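You operate a simulated robot arm through the tools that you are given. There is no shell and no other tool.

Carry out the task below with a simulated robot arm. There is one attempt and no reset: what you move stays moved.

TASK
Run the brass fitting in the descaling bath for 3 minutes.
Fine: lid shut for the run; when it shows DONE put the fitting back on the short grey mat and shut the lid. Set down upright: what you pick out.

It is judged by the outcome, as a careful person would: the job done as asked, and still so three seconds after it is handed in. It fails if anything else is knocked over, pushed out of place, dropped, spilled or broken. Lids that push on must go on centred and level and be pressed home; caps that screw on are set level and turned clockwise until they are tight.

THE ROBOT
A 6-joint arm with a three-finger gripper, fixed in place. Base frame: the origin is at the foot of the arm, x ahead of it, y to its left, z up. Readings come in mm, degrees, newtons and seconds.
Its first joint turns from -166.0 to 166.0 degrees. Payload 4.89 kg.
Tool frame: the origin (TCP) lies between the finger pads and is the grasp point; the fingertips stand 30 mm ahead of it; z points along the fingers, y is the line along which they close. The gripper opens to 164 mm. The gripper's body begins 125 mm behind the TCP.
Orientation is told as [roll, pitch, yaw] about the base's x, y, z axes, in that order, counted from this pose: with the fingers straight down and closing along the base's y, the tool's x points along the base's -x, its y along +y and its z along -z.

THE INTERFACE
- The arm moves only by the tool drive_tool. Its argument "plan" is one flat list of numbers, 7 for each row, row after row: the shift along the tool's x, y, z in units of 250 mm (1.0 is 250 mm), then the turn, a rotation vector about the tool's x, y, z in units of 45 degrees (1.0 is 45 degrees), then the opening in per cent of the stroke, from 0 (shut) to 100 (fully open). In form: [x, y, z, ax, ay, az, grip, x, y, z, ax, ay, az, grip, ...]. A call has 1 to 20 rows; each row is the pose to reach, as a shift and turn from the pose commanded when the call began, along the tool's axes at that moment. A call with a number of a shift or a turn outside -1 to 1 is refused whole. A row lasts 0.2 s, in which the tool goes at most 50 mm and 8.6 degrees; a call with a longer step from one row to the next is refused whole, and so is a gripper value outside its range. Where a pose cannot be reached the arm comes as near as it can. A force on the tool above 40 N (or 10 N above the force at the start of the call, whichever is more), or a blocked arm, ends the call early, and 0.2 s more pass. Each finger travels about 108 mm/s and halts on what it meets, pressing with about 43 N; the grip force reading is that of the motor and also rises with nothing between the fingers. The clock runs only during rows and for 0.2 s after the last one: add rows that repeat a pose to give the fingers time. It gives the time, the measured TCP pose, the force on the tool (base axes), the opening and the grip force at its end, in the units of the frame above (readings bear some noise), with the torque about the TCP (base axes, N m) and any sound that the robot's microphone picked up.
- Cameras (640 x 400 px; columns grow to the right, rows downward): "scene" is fixed at [213.9, 494.5, 1449.7]; the picture's right is [-0.31, -0.95, 0.00], its down [-0.57, 0.18, -0.80] and it looks along [0.76, -0.25, -0.60] (base axes); focal length 344 px, centre (320, 200). "wrist" rides on the gripper at [76, -2, -152] in the tool frame; the picture's right is [0.02, 1.00, 0.00], its down [-0.88, 0.02, -0.47] and it looks along [-0.47, 0.01, 0.88] (tool axes); focal length 247 px, centre (320, 200). There is no depth. A picture from a camera that has moved, and an enlarged one, comes with that camera's place and axes in the base frame and with its lens. The place of the scene camera against the robot may be out by one fixed shift of up to 18 mm in any direction.
- camera(camera): a new picture of that camera. It takes no simulated time.
- move_column(by): slides the trunk up (or, below 0, down) by that many mm; the arm rides with it, the base frame stays. It gives what a move gives, with no picture.
- close_up(camera, box): a new picture of the part [left, top, right, bottom] of that camera's present view, enlarged. It takes no simulated time.
- hand_in(): hands the job in; it is judged then, once.

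Nothing tells you positions but the pictures and the camera data. Unless the task says otherwise, let go and move clear before handing in.

The tools are called after "Call:" as name(argument=value, ...) on one line, values as JSON. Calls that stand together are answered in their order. drive_tool: Moves the arm, as the interface text tells. Its arguments: {"type":"object","properties":{"plan":{"type":"array"}},"required":["plan"]} The other tools are called the same way: move_column (by) slides the trunk up or down; camera (camera) takes a picture; close_up (camera, box) takes an enlarged picture of a part of a camera's view; hand_in () hands the job in.

At the start:

```text
clock: 0.0
ee_pos: [655.9, 85.6, 1046.1]
tcp_rot: [0.0, 0.1, -0.1]
ft_force: [0.5, -0.1, 0.2]
ft_torque: [0.01, -0.01, -0.03]
grip_width: 164.1
grip_force: 0.1
trunk travel left (down, up): [-125.0, 265.0]
```

scene: 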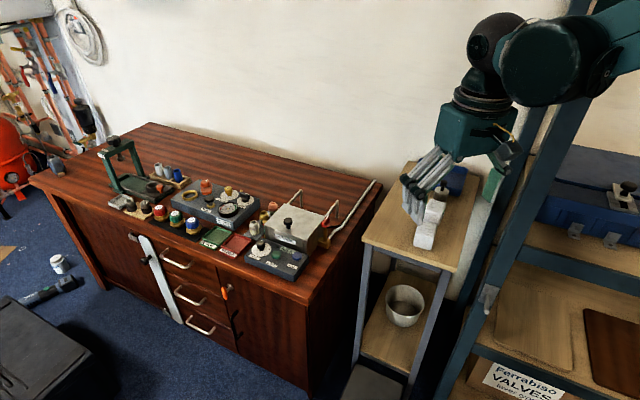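
wrist: 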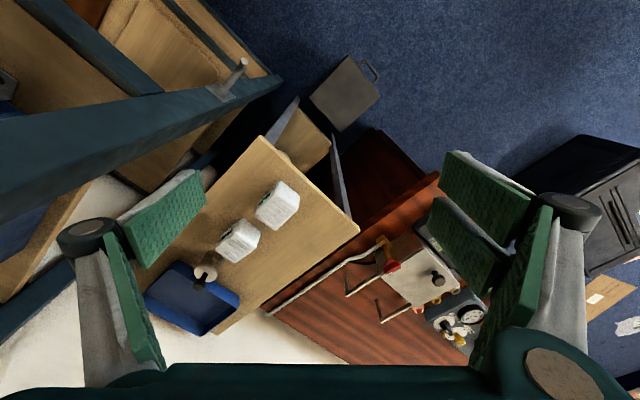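

I see a bench with several devices and a small stand with a blue tray; I'll look closer before moving anything.

Call:
close_up(camera="scene", box=[90, 120, 250, 220])

Call:
close_up(camera="scene", box=[170, 170, 290, 245])

Call:
close_up(camera="scene", box=[230, 170, 390, 290])

Call:
close_up(camera="scene", box=[360, 150, 500, 280])

Call:
close_up(camera="wrist", box=[120, 130, 360, 360])

Call:
close_up(camera="wrist", box=[340, 200, 520, 360])

```text
4.00 times, centred on (170, 170) of scene
camera zoom: at [213.9, 494.5, 1449.7], right [-0.31, -0.95, 0.0], down [-0.57, 0.18, -0.8], along [0.76, -0.25, -0.6], focal length 1375 px, centre (920, 320)
```

zoom: 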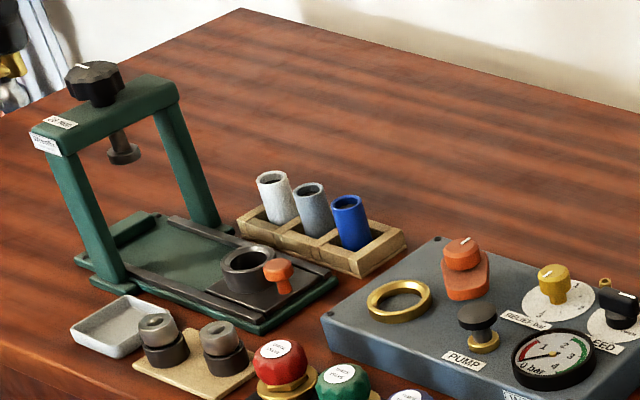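

```text
5.33 times, centred on (230, 208) of scene
camera zoom: at [213.9, 494.5, 1449.7], right [-0.31, -0.95, 0.0], down [-0.57, 0.18, -0.8], along [0.76, -0.25, -0.6], focal length 1833 px, centre (800, 160)
```

zoom: 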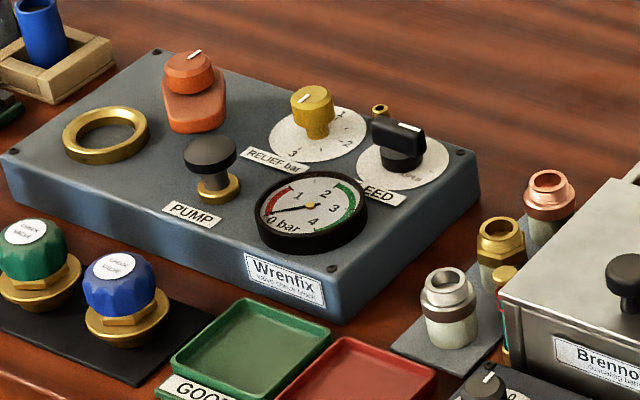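

```text
3.33 times, centred on (310, 230) of scene
camera zoom: at [213.9, 494.5, 1449.7], right [-0.31, -0.95, 0.0], down [-0.57, 0.18, -0.8], along [0.76, -0.25, -0.6], focal length 1146 px, centre (353, 100)
```

zoom: 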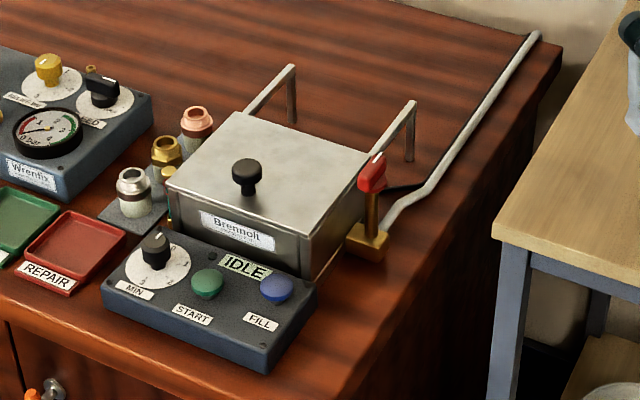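

```text
3.08 times, centred on (430, 215) of scene
camera zoom: at [213.9, 494.5, 1449.7], right [-0.31, -0.95, 0.0], down [-0.57, 0.18, -0.8], along [0.76, -0.25, -0.6], focal length 1058 px, centre (-18, 154)
```

zoom: 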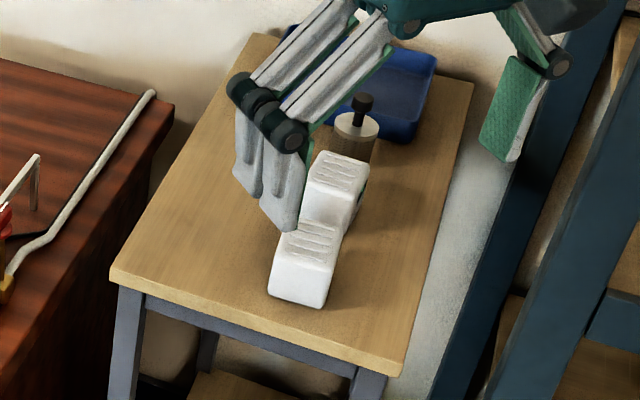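

```text
1.74 times, centred on (240, 245) of wrist
camera zoom: at [578.6, 83.6, 1198.8], right [-0.02, 1.0, 0.0], down [0.88, 0.02, 0.47], along [0.47, 0.01, -0.88], focal length 430 px, centre (459, 122)
```

zoom: 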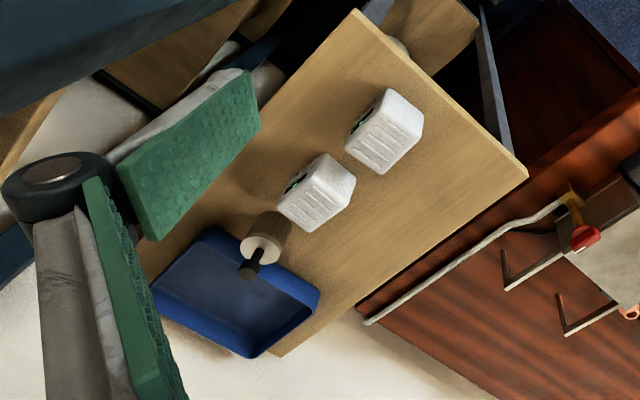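

```text
2.50 times, centred on (430, 280) of wrist
camera zoom: at [578.6, 83.6, 1198.8], right [-0.02, 1.0, 0.0], down [0.88, 0.02, 0.47], along [0.47, 0.01, -0.88], focal length 617 px, centre (45, 0)
```

zoom: 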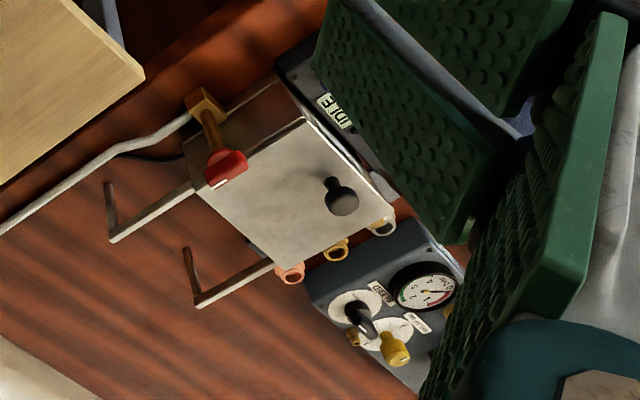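

The bath is the "Brennolt" box with a dial, START/FILL buttons, an IDLE display and a red tap; I'll zoom in on the fittings, the panel and lid.

Call:
close_up(camera="scene", box=[240, 195, 290, 245])

Call:
close_up(camera="scene", box=[255, 180, 345, 240])

Call:
close_up(camera="scene", box=[240, 230, 330, 290])

Call:
close_up(camera="wrist", box=[370, 230, 490, 340])

```text
8.00 times, centred on (265, 220) of scene
camera zoom: at [213.9, 494.5, 1449.7], right [-0.31, -0.95, 0.0], down [-0.57, 0.18, -0.8], along [0.76, -0.25, -0.6], focal length 2750 px, centre (760, 40)
```

zoom: 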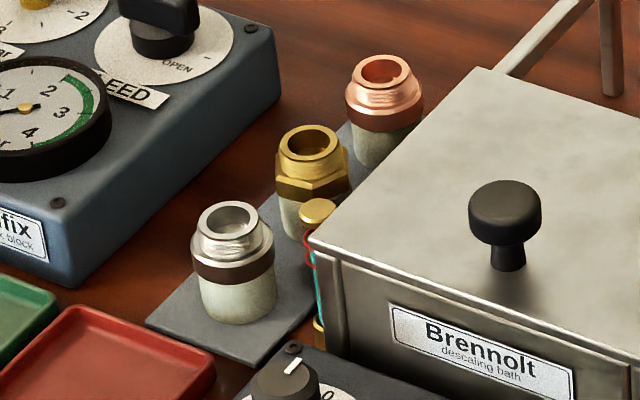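

```text
6.67 times, centred on (300, 210) of scene
camera zoom: at [213.9, 494.5, 1449.7], right [-0.31, -0.95, 0.0], down [-0.57, 0.18, -0.8], along [0.76, -0.25, -0.6], focal length 2291 px, centre (453, 133)
```

zoom: 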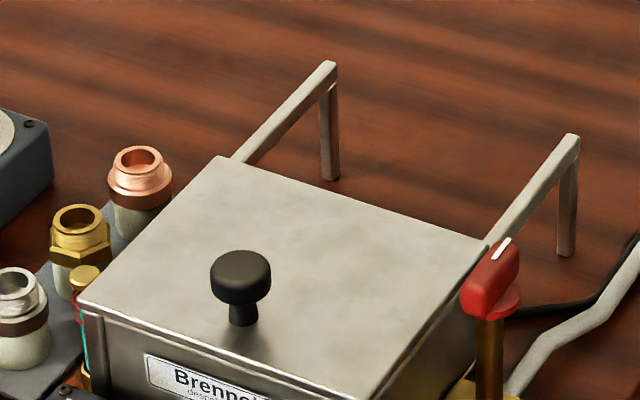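

```text
6.67 times, centred on (285, 260) of scene
camera zoom: at [213.9, 494.5, 1449.7], right [-0.31, -0.95, 0.0], down [-0.57, 0.18, -0.8], along [0.76, -0.25, -0.6], focal length 2291 px, centre (553, -200)
```

zoom: 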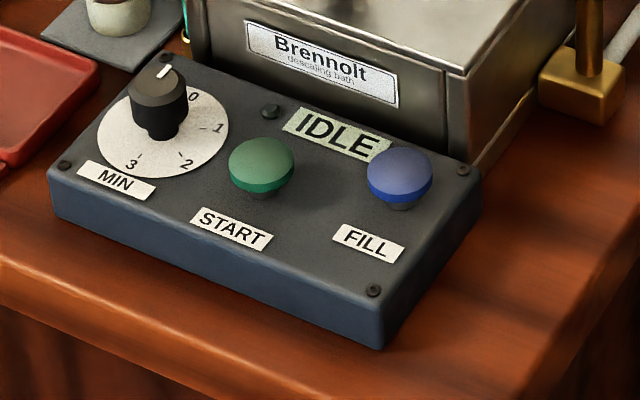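

```text
3.64 times, centred on (430, 285) of wrist
camera zoom: at [578.6, 83.6, 1198.8], right [-0.02, 1.0, 0.0], down [0.88, 0.02, 0.47], along [0.47, 0.01, -0.88], focal length 898 px, centre (-80, -109)
```

zoom: 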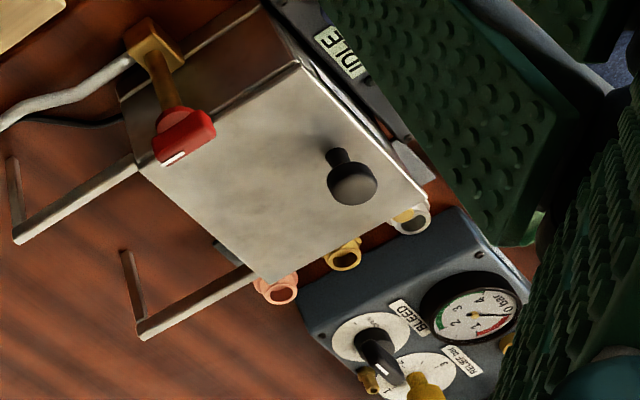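

The bath lies at roughly (970, 340), bench rotated about 45° and the fittings stand on a grey mat left of it. I'll move the arm high toward the bath to get a better wrist view.

Call:
drive_tool(plan=[-0.096, 0.1, -0.04, 0, 0, -0.09, 100, -0.192, 0.2, -0.08, 0, 0, -0.18, 100, -0.288, 0.3, -0.12, 0, 0, -0.27, 100, -0.384, 0.4, -0.16, 0, 0, -0.36, 100, -0.48, 0.5, -0.2, 0, 0, -0.444, 100, -0.48, 0.5, -0.2, 0, 0, -0.444, 100])

Call:
camera(camera="wrist")

Call:
camera(camera="scene")

```text
clock: 1.4
ee_pos: [776.0, 210.5, 1095.4]
tcp_rot: [0.0, 0.0, 20.1]
ft_force: [0.6, 0.3, -0.4]
ft_torque: [0.0, 0.06, -0.01]
grip_width: 164.2
grip_force: 0.1
trunk travel left (down, up): [-125.0, 265.0]
```

```text
taken
camera wrist: at [704.8, 182.1, 1248.6], right [-0.36, 0.93, 0.0], down [0.82, 0.32, 0.47], along [0.44, 0.17, -0.88], focal length 247 px, centre (320, 200)
```

wrist: 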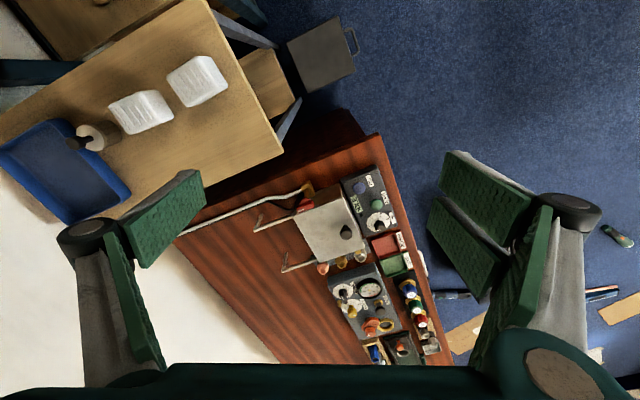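

```text
taken
```

scene: 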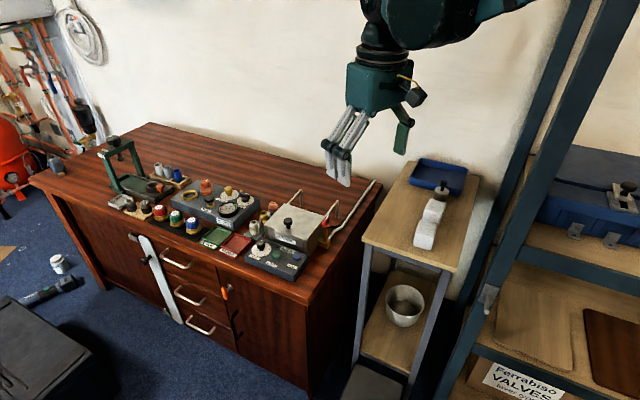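

Call:
close_up(camera="wrist", box=[270, 160, 430, 280])

Call:
close_up(camera="wrist", box=[280, 170, 360, 230])

Call:
close_up(camera="wrist", box=[310, 220, 390, 280])

Call:
close_up(camera="wrist", box=[330, 160, 410, 240])

```text
3.33 times, centred on (350, 220) of wrist
camera zoom: at [704.8, 182.1, 1248.6], right [-0.36, 0.93, 0.0], down [0.82, 0.32, 0.47], along [0.44, 0.17, -0.88], focal length 823 px, centre (220, 133)
```

zoom: 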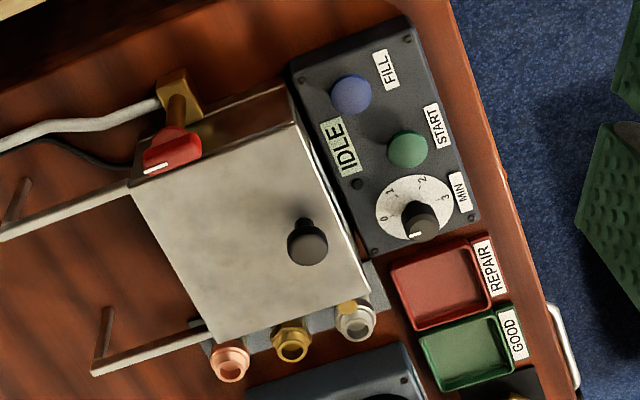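

```text
6.67 times, centred on (320, 200) of wrist
camera zoom: at [704.8, 182.1, 1248.6], right [-0.36, 0.93, 0.0], down [0.82, 0.32, 0.47], along [0.44, 0.17, -0.88], focal length 1646 px, centre (320, 200)
```

zoom: 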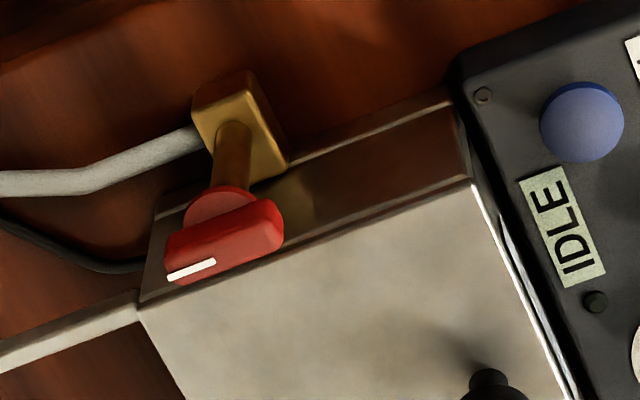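

```text
6.67 times, centred on (350, 250) of wrist
camera zoom: at [704.8, 182.1, 1248.6], right [-0.36, 0.93, 0.0], down [0.82, 0.32, 0.47], along [0.44, 0.17, -0.88], focal length 1646 px, centre (120, -133)
```

zoom: 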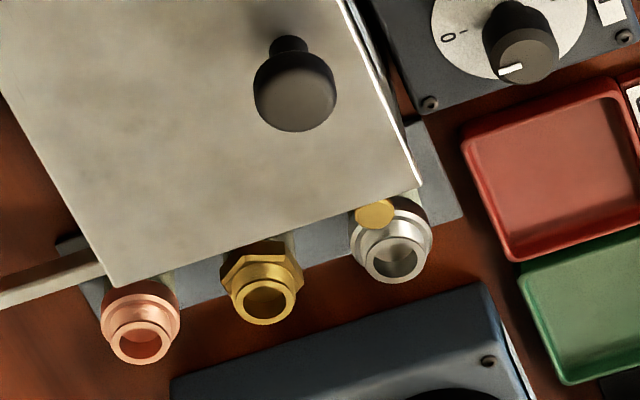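

```text
5.00 times, centred on (370, 200) of wrist
camera zoom: at [704.8, 182.1, 1248.6], right [-0.36, 0.93, 0.0], down [0.82, 0.32, 0.47], along [0.44, 0.17, -0.88], focal length 1235 px, centre (70, 200)
```

zoom: 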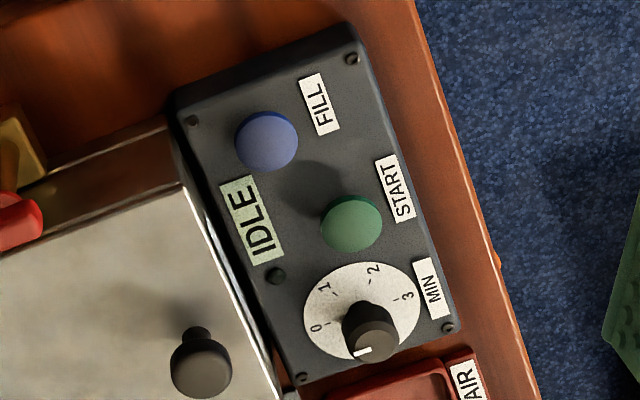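

The bath and fittings look quite far out (radius ~1030–1200 mm), so I'll test how far outward the arm gets at a safe height above the bath.

Call:
drive_tool(plan=[-0.16, 0, 0, 0, 0, 0, 100, -0.32, 0, 0, 0, 0, 0, 100, -0.48, 0, 0, 0, 0, 0, 100, -0.64, 0, 0, 0, 0, 0, 100, -0.8, 0, 0, 0, 0, 0, 100, -0.96, 0, 0, 0, 0, 0, 100, -0.96, 0, 0, 0, 0, 0, 100])

Call:
camera(camera="wrist")

Call:
camera(camera="scene")

```text
clock: 3.0
ee_pos: [1002.8, 293.5, 1096.4]
tcp_rot: [0.1, 0.0, 20.0]
ft_force: [1.1, 0.4, 0.3]
ft_torque: [-0.01, 0.08, -0.01]
grip_width: 163.9
grip_force: 0.2
trunk travel left (down, up): [-125.0, 265.0]
```

```text
taken
camera wrist: at [930.3, 265.7, 1249.0], right [-0.36, 0.93, 0.0], down [0.82, 0.32, 0.47], along [0.44, 0.17, -0.88], focal length 247 px, centre (320, 200)
```

wrist: 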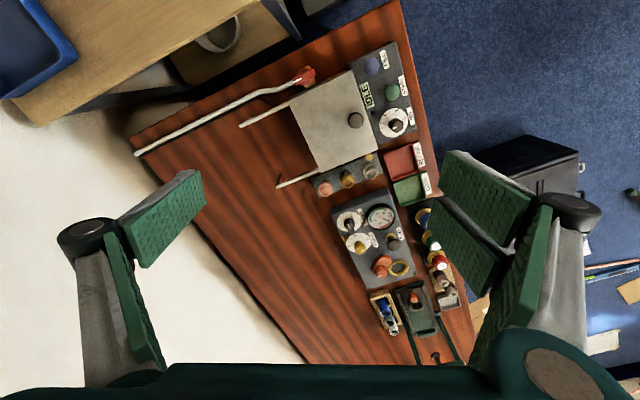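

```text
taken
```

scene: 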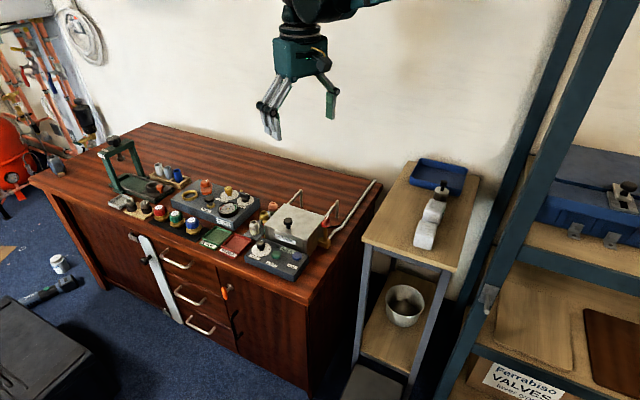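

The arm reaches r≈1045 with the tool down at this height. Now I'll zoom from here to triangulate everything.

Call:
close_up(camera="wrist", box=[270, 60, 430, 200])

Call:
close_up(camera="wrist", box=[300, 140, 380, 210])

Call:
close_up(camera="wrist", box=[345, 40, 425, 140])

Call:
close_up(camera="wrist", box=[230, 55, 330, 130])

```text
2.86 times, centred on (350, 130) of wrist
camera zoom: at [930.3, 265.7, 1249.0], right [-0.36, 0.93, 0.0], down [0.82, 0.32, 0.47], along [0.44, 0.17, -0.88], focal length 706 px, centre (234, 400)
```

zoom: 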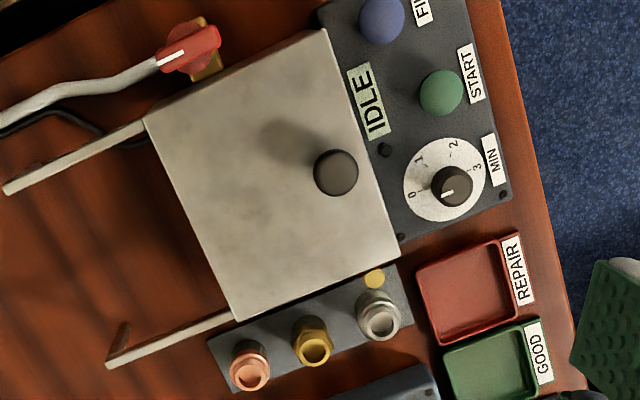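

```text
5.71 times, centred on (340, 175) of wrist
camera zoom: at [930.3, 265.7, 1249.0], right [-0.36, 0.93, 0.0], down [0.82, 0.32, 0.47], along [0.44, 0.17, -0.88], focal length 1411 px, centre (206, 343)
```

zoom: 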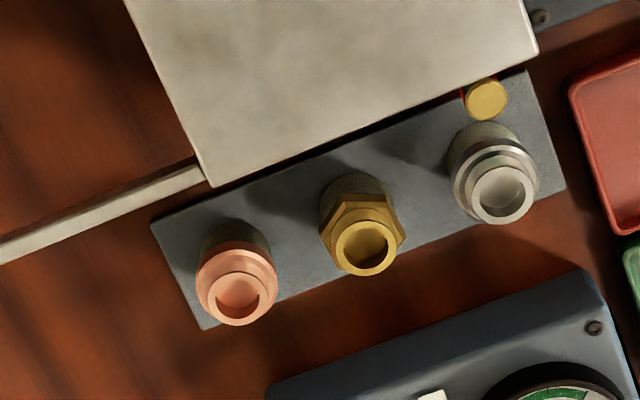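

```text
4.00 times, centred on (385, 90) of wrist
camera zoom: at [930.3, 265.7, 1249.0], right [-0.36, 0.93, 0.0], down [0.82, 0.32, 0.47], along [0.44, 0.17, -0.88], focal length 988 px, centre (60, 640)
```

zoom: 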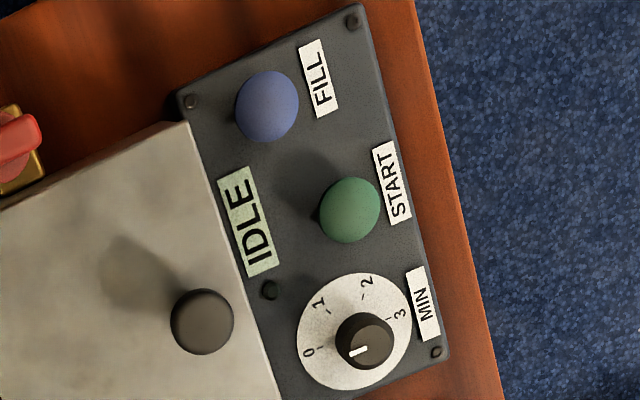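

```text
5.33 times, centred on (280, 92) of wrist
camera zoom: at [930.3, 265.7, 1249.0], right [-0.36, 0.93, 0.0], down [0.82, 0.32, 0.47], along [0.44, 0.17, -0.88], focal length 1317 px, centre (533, 773)
```

zoom: 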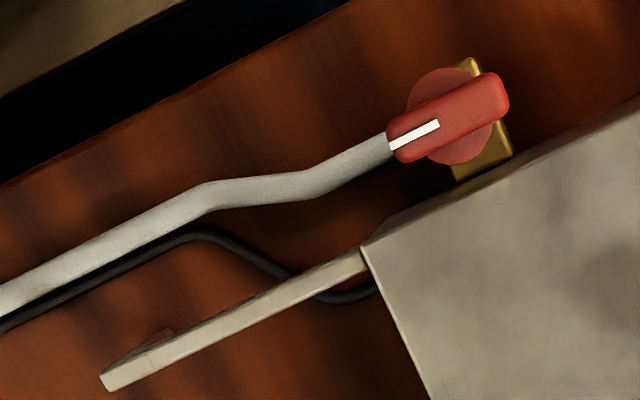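

Triangulating: lid knob top ≈ (983, 353, 805), lid top z≈780, bath yawed ≈45°, brass fitting top ≈ (1117, 405, 749), mat z≈699. It is far out, so I'll lower the trunk and probe the radial reach at a safe height.

Call:
move_column(by=-125)

Call:
drive_tool(plan=[-0.12, 0, 0, 0, 0, 0, 100, -0.24, 0, 0, 0, 0, 0, 100, -0.36, 0, 0, 0, 0, 0, 100, -0.48, 0, 0, 0, 0, 0, 100, -0.6, 0, 0, 0, 0, 0, 100, -0.72, 0, 0, 0, 0, 0, 100, -0.72, 0, 0, 0, 0, 0, 100])

Call:
camera(camera="wrist")

Call:
camera(camera="scene")

```text
clock: 4.5
ee_pos: [1001.4, 293.2, 971.8]
tcp_rot: [0.0, -0.1, 20.0]
ft_force: [-0.1, 0.0, 0.4]
ft_torque: [0.0, 0.02, 0.03]
grip_width: 164.1
grip_force: 0.0
trunk travel left (down, up): [0.0, 390.0]
```

```text
clock: 6.1
ee_pos: [1169.8, 354.1, 968.9]
tcp_rot: [0.0, 0.0, 20.0]
ft_force: [1.6, 0.4, -2.1]
ft_torque: [-0.13, 0.31, 0.01]
grip_width: 164.0
grip_force: 0.1
trunk travel left (down, up): [0.0, 390.0]
```

```text
taken
camera wrist: at [1099.2, 326.9, 1122.2], right [-0.36, 0.93, 0.0], down [0.82, 0.32, 0.47], along [0.44, 0.17, -0.88], focal length 247 px, centre (320, 200)
```

wrist: 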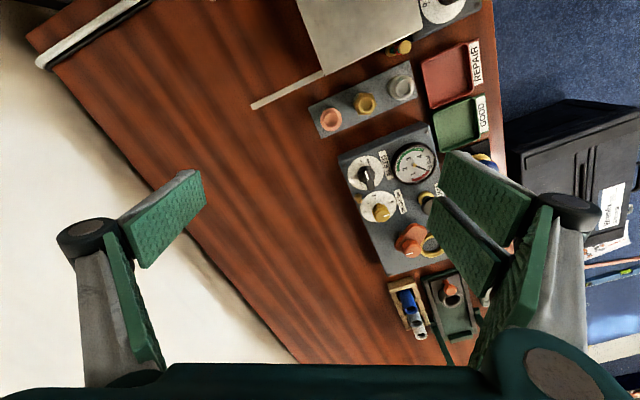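

```text
taken
```

scene: 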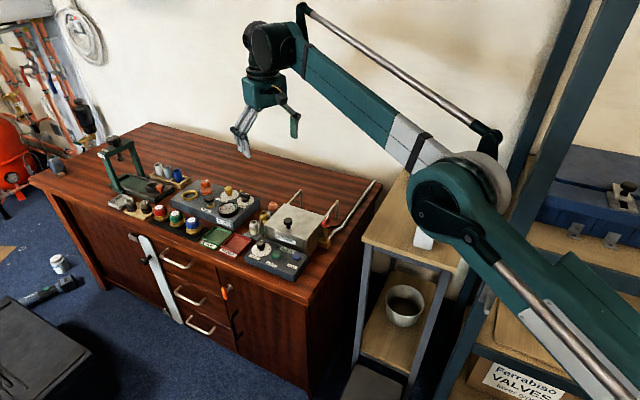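

The arm reaches r≈1220 with the tool down. Before acting I'll check the sight glass beside the bath and the display more closely, and the mats.

Call:
close_up(camera="scene", box=[268, 212, 288, 242])

Call:
close_up(camera="wrist", box=[300, 20, 440, 140])

Call:
close_up(camera="scene", box=[310, 200, 350, 250])

```text
13.33 times, centred on (278, 227) of scene
camera zoom: at [213.9, 494.5, 1449.7], right [-0.31, -0.95, 0.0], down [-0.57, 0.18, -0.8], along [0.76, -0.25, -0.6], focal length 4583 px, centre (880, -160)
```

zoom: 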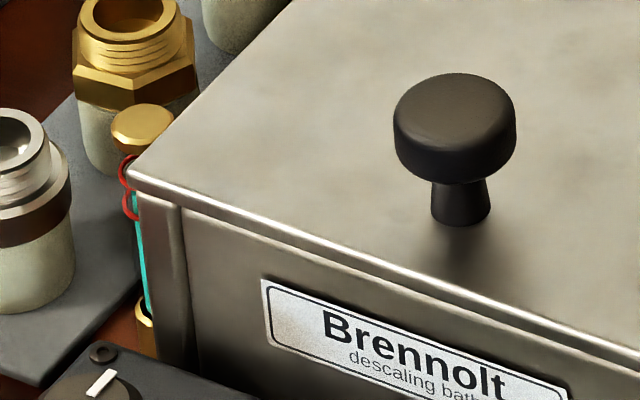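

```text
3.33 times, centred on (370, 80) of wrist
camera zoom: at [1099.2, 326.9, 1122.2], right [-0.36, 0.93, 0.0], down [0.82, 0.32, 0.47], along [0.44, 0.17, -0.88], focal length 823 px, centre (153, 600)
```

zoom: 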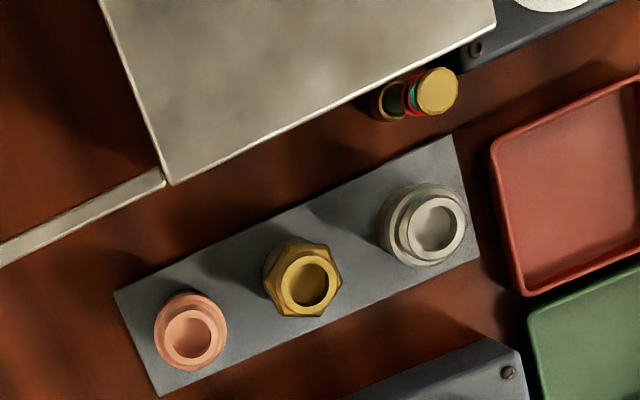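

```text
8.00 times, centred on (330, 225) of scene
camera zoom: at [213.9, 494.5, 1449.7], right [-0.31, -0.95, 0.0], down [-0.57, 0.18, -0.8], along [0.76, -0.25, -0.6], focal length 2750 px, centre (240, 0)
```

zoom: 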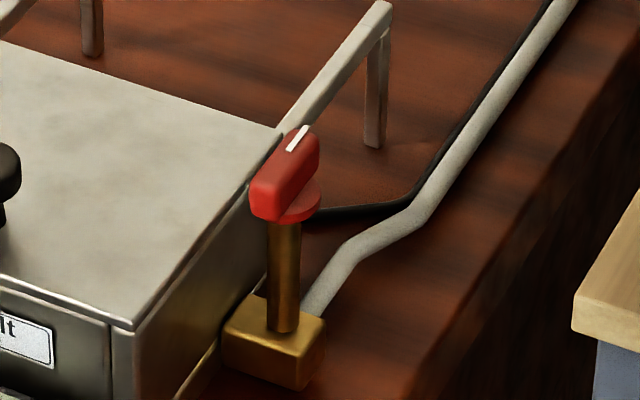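

Call:
close_up(camera="wrist", box=[385, 35, 415, 60])

Call:
close_up(camera="scene", box=[269, 216, 279, 236])

Call:
close_up(camera="wrist", box=[360, 70, 420, 120])

```text
16.00 times, centred on (400, 48) of wrist
camera zoom: at [1099.2, 326.9, 1122.2], right [-0.36, 0.93, 0.0], down [0.82, 0.32, 0.47], along [0.44, 0.17, -0.88], focal length 3952 px, centre (-960, 2640)
```

zoom: 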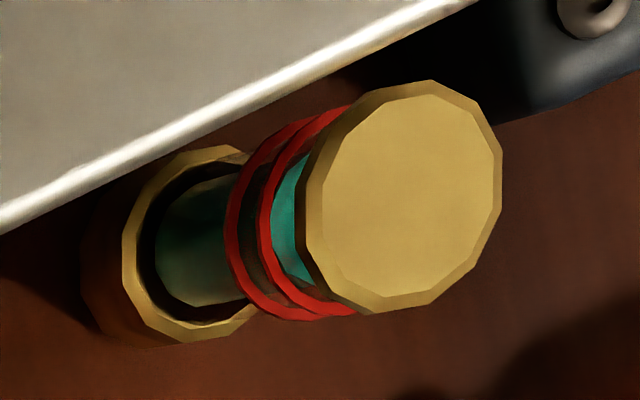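

```text
16.00 times, centred on (274, 226) of scene
camera zoom: at [213.9, 494.5, 1449.7], right [-0.31, -0.95, 0.0], down [-0.57, 0.18, -0.8], along [0.76, -0.25, -0.6], focal length 5499 px, centre (1056, -216)
```

zoom: 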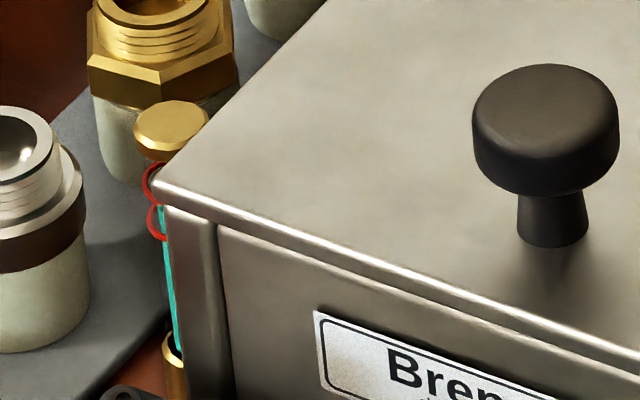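

```text
8.00 times, centred on (390, 95) of wrist
camera zoom: at [1099.2, 326.9, 1122.2], right [-0.36, 0.93, 0.0], down [0.82, 0.32, 0.47], along [0.44, 0.17, -0.88], focal length 1976 px, centre (-240, 1040)
```

zoom: 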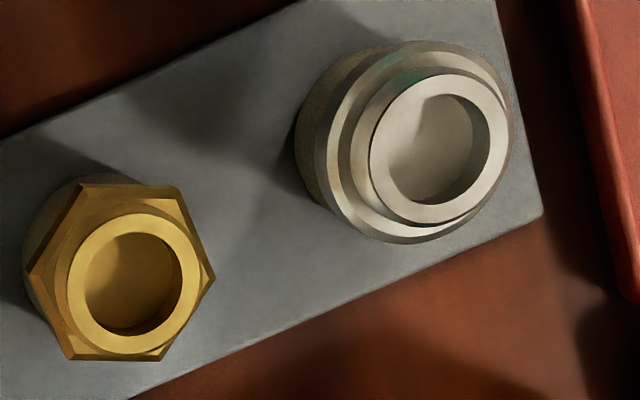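

The sight glass shows cyan liquid near its red rings. Next I'll bring the gripper above the lid knob, aligned with the bath (yaw 45°), to check its pose before sliding the lid back on its rails.

Call:
drive_tool(plan=[0.1408, 0.0504, 0.0552, 0, 0, -0.1111, 37, 0.2816, 0.1008, 0.1104, 0, 0, -0.2222, 37, 0.4224, 0.1512, 0.1656, 0, 0, -0.3333, 37, 0.5632, 0.2016, 0.2208, 0, 0, -0.4444, 37, 0.704, 0.252, 0.276, 0, 0, -0.5556, 37, 0.704, 0.252, 0.276, 0, 0, -0.5556, 37])

Call:
camera(camera="wrist")

Call:
camera(camera="scene")

```text
clock: 7.5
ee_pos: [984.4, 351.3, 899.7]
tcp_rot: [0.0, 0.0, 45.1]
ft_force: [0.3, -0.6, 0.2]
ft_torque: [0.03, 0.08, 0.01]
grip_width: 60.6
grip_force: 0.0
trunk travel left (down, up): [0.0, 390.0]
```

```text
taken
camera wrist: at [930.3, 296.6, 1053.6], right [-0.72, 0.69, 0.0], down [0.61, 0.64, 0.47], along [0.33, 0.34, -0.88], focal length 247 px, centre (320, 200)
```

wrist: 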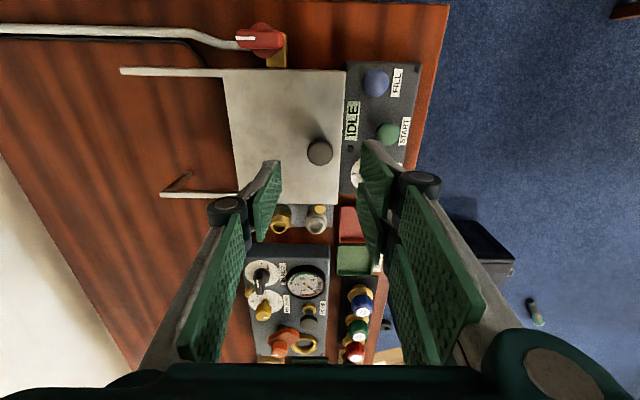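

```text
taken
```

scene: 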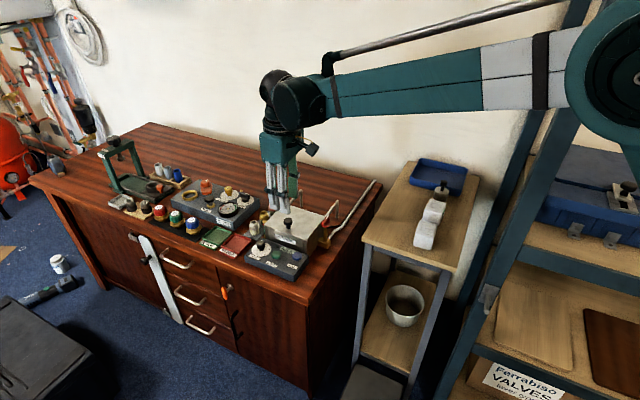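

Call:
close_up(camera="wrist", box=[210, 20, 450, 220])

Call:
close_up(camera="wrist", box=[270, 110, 370, 190])

Call:
close_up(camera="scene", box=[240, 170, 340, 260])

```text
2.00 times, centred on (330, 120) of wrist
camera zoom: at [930.3, 296.6, 1053.6], right [-0.72, 0.69, 0.0], down [0.61, 0.64, 0.47], along [0.33, 0.34, -0.88], focal length 494 px, centre (300, 360)
```

zoom: 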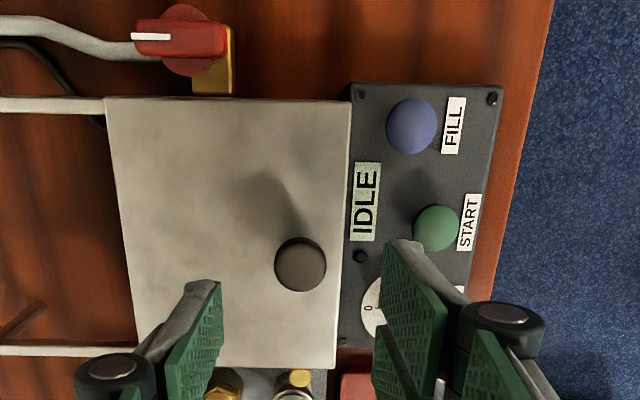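

```text
5.00 times, centred on (320, 150) of wrist
camera zoom: at [930.3, 296.6, 1053.6], right [-0.72, 0.69, 0.0], down [0.61, 0.64, 0.47], along [0.33, 0.34, -0.88], focal length 1235 px, centre (320, 450)
```

zoom: 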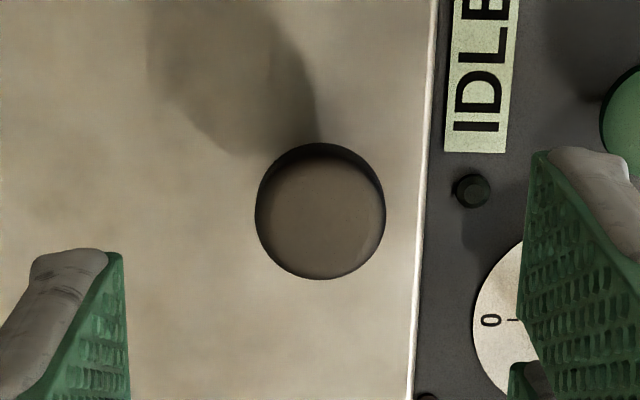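

```text
4.44 times, centred on (290, 215) of scene
camera zoom: at [213.9, 494.5, 1449.7], right [-0.31, -0.95, 0.0], down [-0.57, 0.18, -0.8], along [0.76, -0.25, -0.6], focal length 1528 px, centre (453, 133)
```

zoom: 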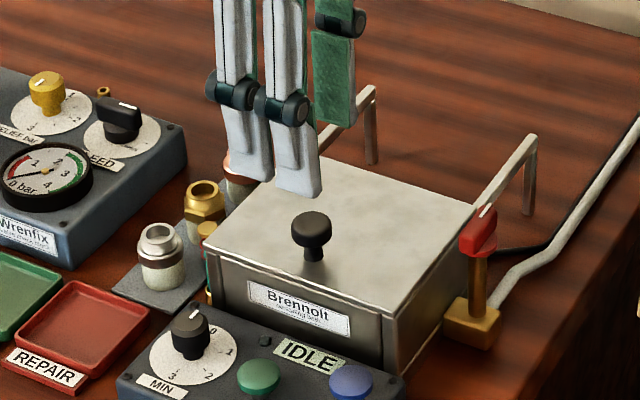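

The knob is at (984, 353), right below the TCP. I'll descend so the fingertips straddle the knob just above the lid and grip it.

Call:
drive_tool(plan=[0, 0, 0.1, 0, 0, 0, 37, 0, 0, 0.2, 0, 0, 0, 37, 0, 0, 0.28, 0, 0, 0, 37, 0, 0, 0.328, 0, 0, 0, 37, 0, 0, 0.328, 0, 0, 0, 37])

Call:
close_up(camera="scene", box=[240, 170, 340, 260])

Call:
camera(camera="wrist")

```text
clock: 8.7
ee_pos: [984.2, 353.1, 818.5]
tcp_rot: [0.0, 0.0, 44.9]
ft_force: [-0.8, 1.1, -0.5]
ft_torque: [0.0, -0.01, 0.0]
grip_width: 60.5
grip_force: 0.0
trunk travel left (down, up): [0.0, 390.0]
```

```text
4.44 times, centred on (290, 215) of scene
camera zoom: at [213.9, 494.5, 1449.7], right [-0.31, -0.95, 0.0], down [-0.57, 0.18, -0.8], along [0.76, -0.25, -0.6], focal length 1528 px, centre (453, 133)
```

zoom: 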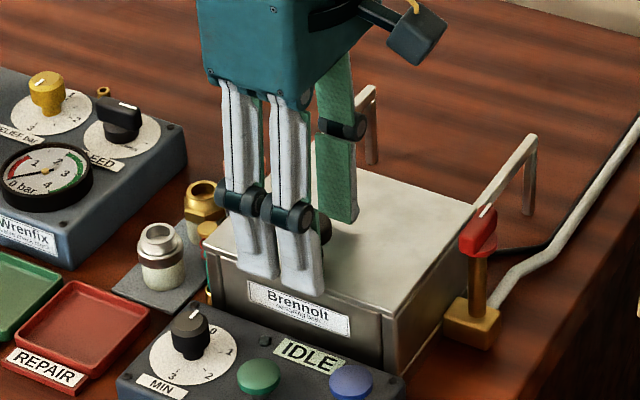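

```text
taken
camera wrist: at [931.2, 298.7, 972.2], right [-0.72, 0.69, 0.0], down [0.61, 0.64, 0.47], along [0.33, 0.34, -0.88], focal length 247 px, centre (320, 200)
```

wrist: 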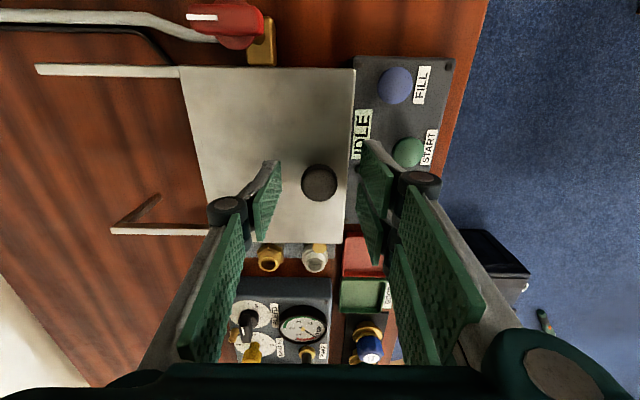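

The fingers straddle the knob. I'll close on it and then gently try sliding the lid backward a little to see how it moves.

Call:
drive_tool(plan=[0, 0, 0, 0, 0, 0, 25, 0, 0, 0, 0, 0, 0, 10, 0, 0, 0, 0, 0, 0, 10, 0, 0, 0, 0, 0, 0, 10])

Call:
camera(camera="wrist")

```text
clock: 9.7
ee_pos: [984.6, 353.5, 819.4]
tcp_rot: [0.1, 0.0, 45.0]
ft_force: [8.3, -4.8, -0.4]
ft_torque: [0.0, -0.2, 0.0]
grip_width: 25.1
grip_force: 45.6
trunk travel left (down, up): [0.0, 390.0]
```

```text
taken
camera wrist: at [931.6, 298.3, 972.2], right [-0.72, 0.69, 0.0], down [0.61, 0.64, 0.47], along [0.33, 0.34, -0.88], focal length 247 px, centre (320, 200)
```

wrist: 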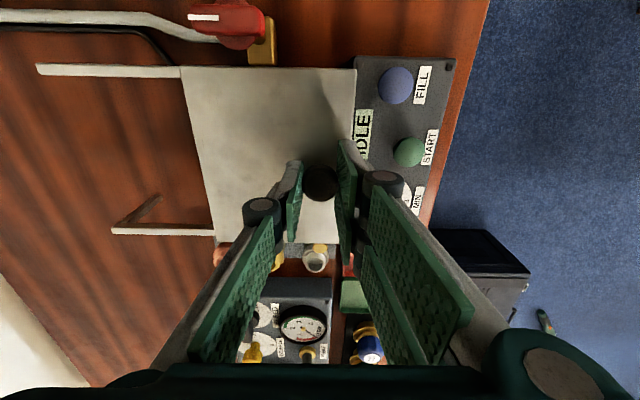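

Gripped (25 mm). Now slide the lid back slowly, first a short distance.

Call:
drive_tool(plan=[0, -0.02, 0, 0, 0, 0, 10, 0, -0.04, 0, 0, 0, 0, 10, 0, -0.06, 0, 0, 0, 0, 10, 0, -0.08, 0, 0, 0, 0, 10, 0, -0.1, 0, 0, 0, 0, 10])

Call:
camera(camera="wrist")

Call:
close_up(camera="scene", box=[240, 170, 360, 260])

```text
clock: 10.9
ee_pos: [1001.9, 337.1, 820.0]
tcp_rot: [0.0, 0.0, 44.9]
ft_force: [4.8, 5.2, -19.8]
ft_torque: [0.52, -0.56, -0.06]
grip_width: 25.0
grip_force: 44.5
trunk travel left (down, up): [0.0, 390.0]
```

```text
taken
camera wrist: at [948.6, 281.3, 972.3], right [-0.72, 0.69, 0.0], down [0.61, 0.64, 0.47], along [0.33, 0.34, -0.88], focal length 247 px, centre (320, 200)
```

wrist: 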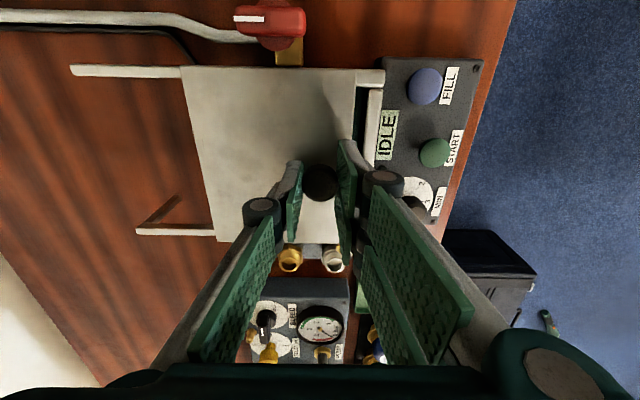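

```text
4.44 times, centred on (300, 215) of scene
camera zoom: at [213.9, 494.5, 1449.7], right [-0.31, -0.95, 0.0], down [-0.57, 0.18, -0.8], along [0.76, -0.25, -0.6], focal length 1528 px, centre (409, 133)
```

zoom: 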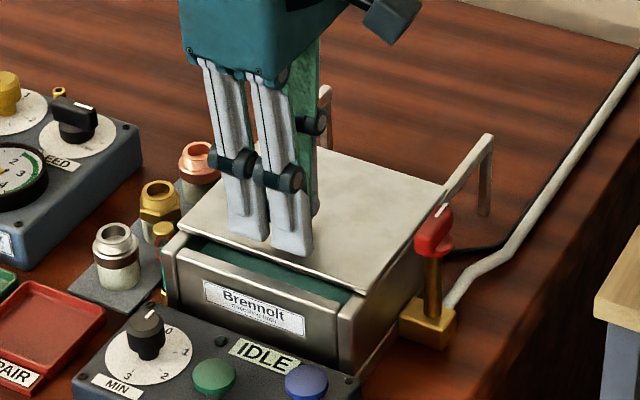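

The lid slides on its rails and teal liquid shows inside. I'll continue sliding it back.

Call:
drive_tool(plan=[0, -0.03, 0, 0, 0, 0, 10, 0, -0.06, 0, 0, 0, 0, 10, 0, -0.09, 0, 0, 0, 0, 10, 0, -0.12, 0, 0, 0, 0, 10, 0, -0.15, 0, 0, 0, 0, 10, 0, -0.18, 0, 0, 0, 0, 10, 0, -0.21, 0, 0, 0, 0, 10, 0, -0.24, 0, 0, 0, 0, 10])

Call:
camera(camera="wrist")

Call:
close_up(camera="scene", box=[240, 170, 360, 260])

```text
clock: 12.7
ee_pos: [1044.9, 292.4, 819.0]
tcp_rot: [0.0, 0.2, 45.0]
ft_force: [6.5, 7.4, -14.8]
ft_torque: [0.07, -0.17, -0.12]
grip_width: 24.7
grip_force: 45.0
trunk travel left (down, up): [0.0, 390.0]
```

```text
taken
camera wrist: at [991.5, 238.3, 972.5], right [-0.72, 0.69, 0.0], down [0.61, 0.64, 0.47], along [0.33, 0.34, -0.88], focal length 247 px, centre (320, 200)
```

wrist: 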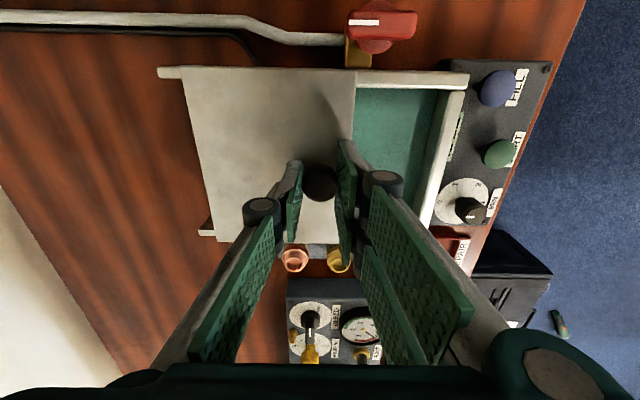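

```text
4.44 times, centred on (300, 215) of scene
camera zoom: at [213.9, 494.5, 1449.7], right [-0.31, -0.95, 0.0], down [-0.57, 0.18, -0.8], along [0.76, -0.25, -0.6], focal length 1528 px, centre (409, 133)
```

zoom: 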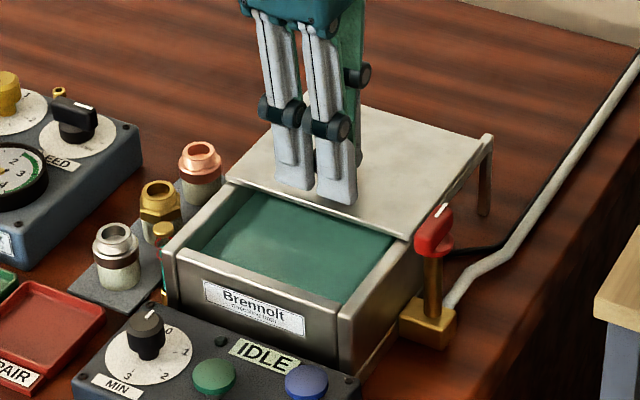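

Call:
drive_tool(plan=[0, -0.02, 0, 0, 0, 0, 10, 0, -0.04, 0, 0, 0, 0, 10, 0, -0.06, 0, 0, 0, 0, 10, 0, -0.06, 0, 0, 0, 0, 10])

Call:
camera(camera="wrist")

Call:
close_up(camera="scene", box=[240, 170, 360, 260])

```text
clock: 13.7
ee_pos: [1054.6, 283.2, 818.5]
tcp_rot: [0.0, 0.0, 44.9]
ft_force: [8.6, 9.4, -20.5]
ft_torque: [0.23, -0.28, -0.09]
grip_width: 25.0
grip_force: 45.3
trunk travel left (down, up): [0.0, 390.0]
```

```text
taken
camera wrist: at [1001.7, 227.9, 972.5], right [-0.72, 0.69, 0.0], down [0.61, 0.64, 0.47], along [0.33, 0.34, -0.88], focal length 247 px, centre (320, 200)
```

wrist: 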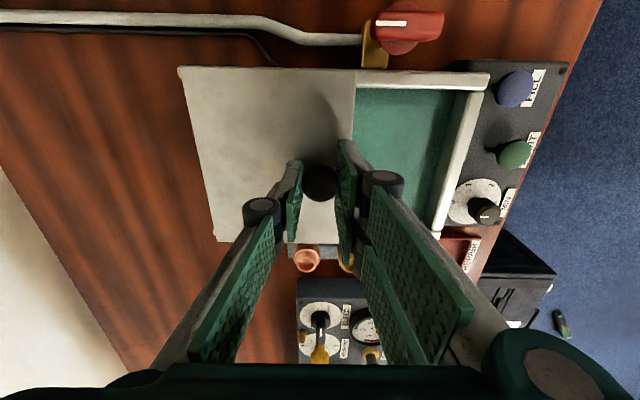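

```text
4.44 times, centred on (300, 215) of scene
camera zoom: at [213.9, 494.5, 1449.7], right [-0.31, -0.95, 0.0], down [-0.57, 0.18, -0.8], along [0.76, -0.25, -0.6], focal length 1528 px, centre (409, 133)
```

zoom: 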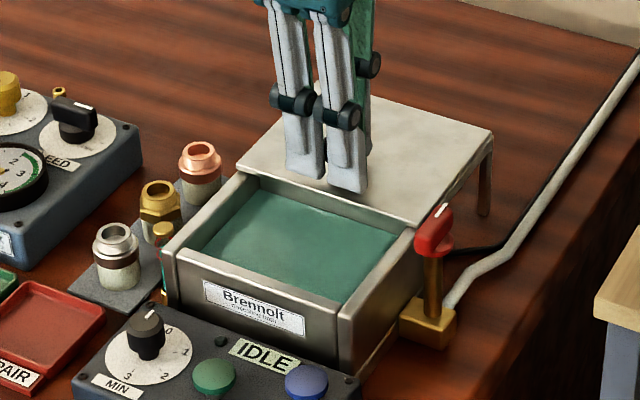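

The lid is fully back on the rails and the bath is open. I'll release the knob and rise clear.

Call:
drive_tool(plan=[0, 0, 0, 0, 0, 0, 30, 0, 0, 0, 0, 0, 0, 37, 0, 0, -0.1, 0, 0, 0, 37, 0, 0, -0.28, 0, 0, 0, 37, 0, 0, -0.46, 0, 0, 0, 37, 0, 0, -0.6, 0, 0, 0, 37, 0, 0, -0.6, 0, 0, 0, 37])

Call:
camera(camera="wrist")

Call:
close_up(camera="scene", box=[240, 170, 360, 260])

```text
clock: 15.3
ee_pos: [1053.9, 281.2, 970.9]
tcp_rot: [0.0, 0.0, 45.0]
ft_force: [-0.1, -0.6, -0.1]
ft_torque: [0.01, 0.02, -0.02]
grip_width: 61.0
grip_force: 0.1
trunk travel left (down, up): [0.0, 390.0]
```

```text
taken
camera wrist: at [1000.5, 226.9, 1123.4], right [-0.72, 0.69, 0.0], down [0.61, 0.64, 0.47], along [0.33, 0.34, -0.88], focal length 247 px, centre (320, 200)
```

wrist: 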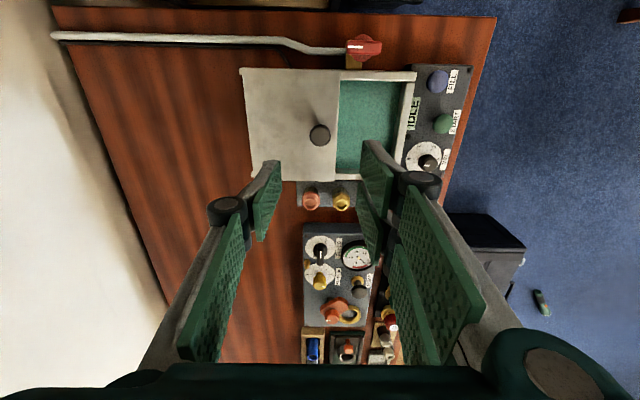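

```text
4.44 times, centred on (300, 215) of scene
camera zoom: at [213.9, 494.5, 1449.7], right [-0.31, -0.95, 0.0], down [-0.57, 0.18, -0.8], along [0.76, -0.25, -0.6], focal length 1528 px, centre (409, 133)
```

zoom: 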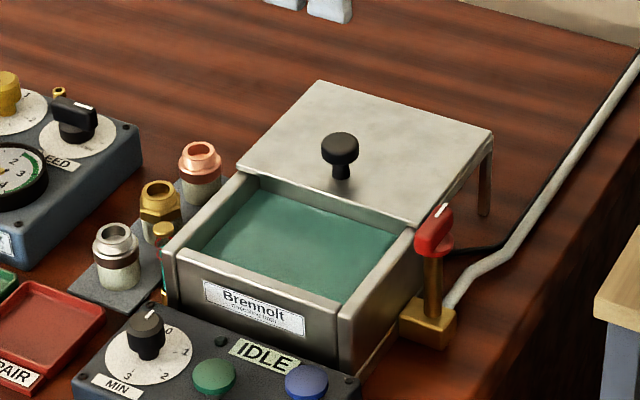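

Call:
close_up(camera="scene", box=[266, 212, 286, 240])

Call:
close_up(camera="wrist", box=[290, 50, 480, 220])

```text
14.29 times, centred on (276, 226) of scene
camera zoom: at [213.9, 494.5, 1449.7], right [-0.31, -0.95, 0.0], down [-0.57, 0.18, -0.8], along [0.76, -0.25, -0.6], focal length 4910 px, centre (949, -171)
```

zoom: 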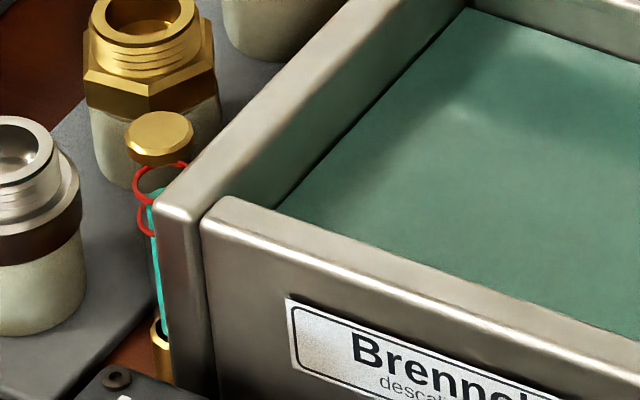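

```text
2.35 times, centred on (385, 135) of wrist
camera zoom: at [1000.5, 226.9, 1123.4], right [-0.72, 0.69, 0.0], down [0.61, 0.64, 0.47], along [0.33, 0.34, -0.88], focal length 581 px, centre (167, 353)
```

zoom: 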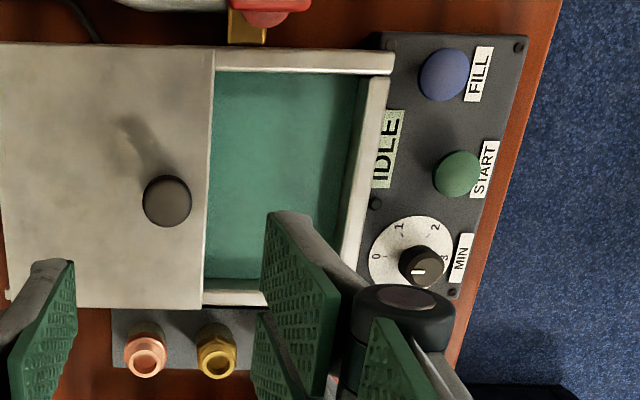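

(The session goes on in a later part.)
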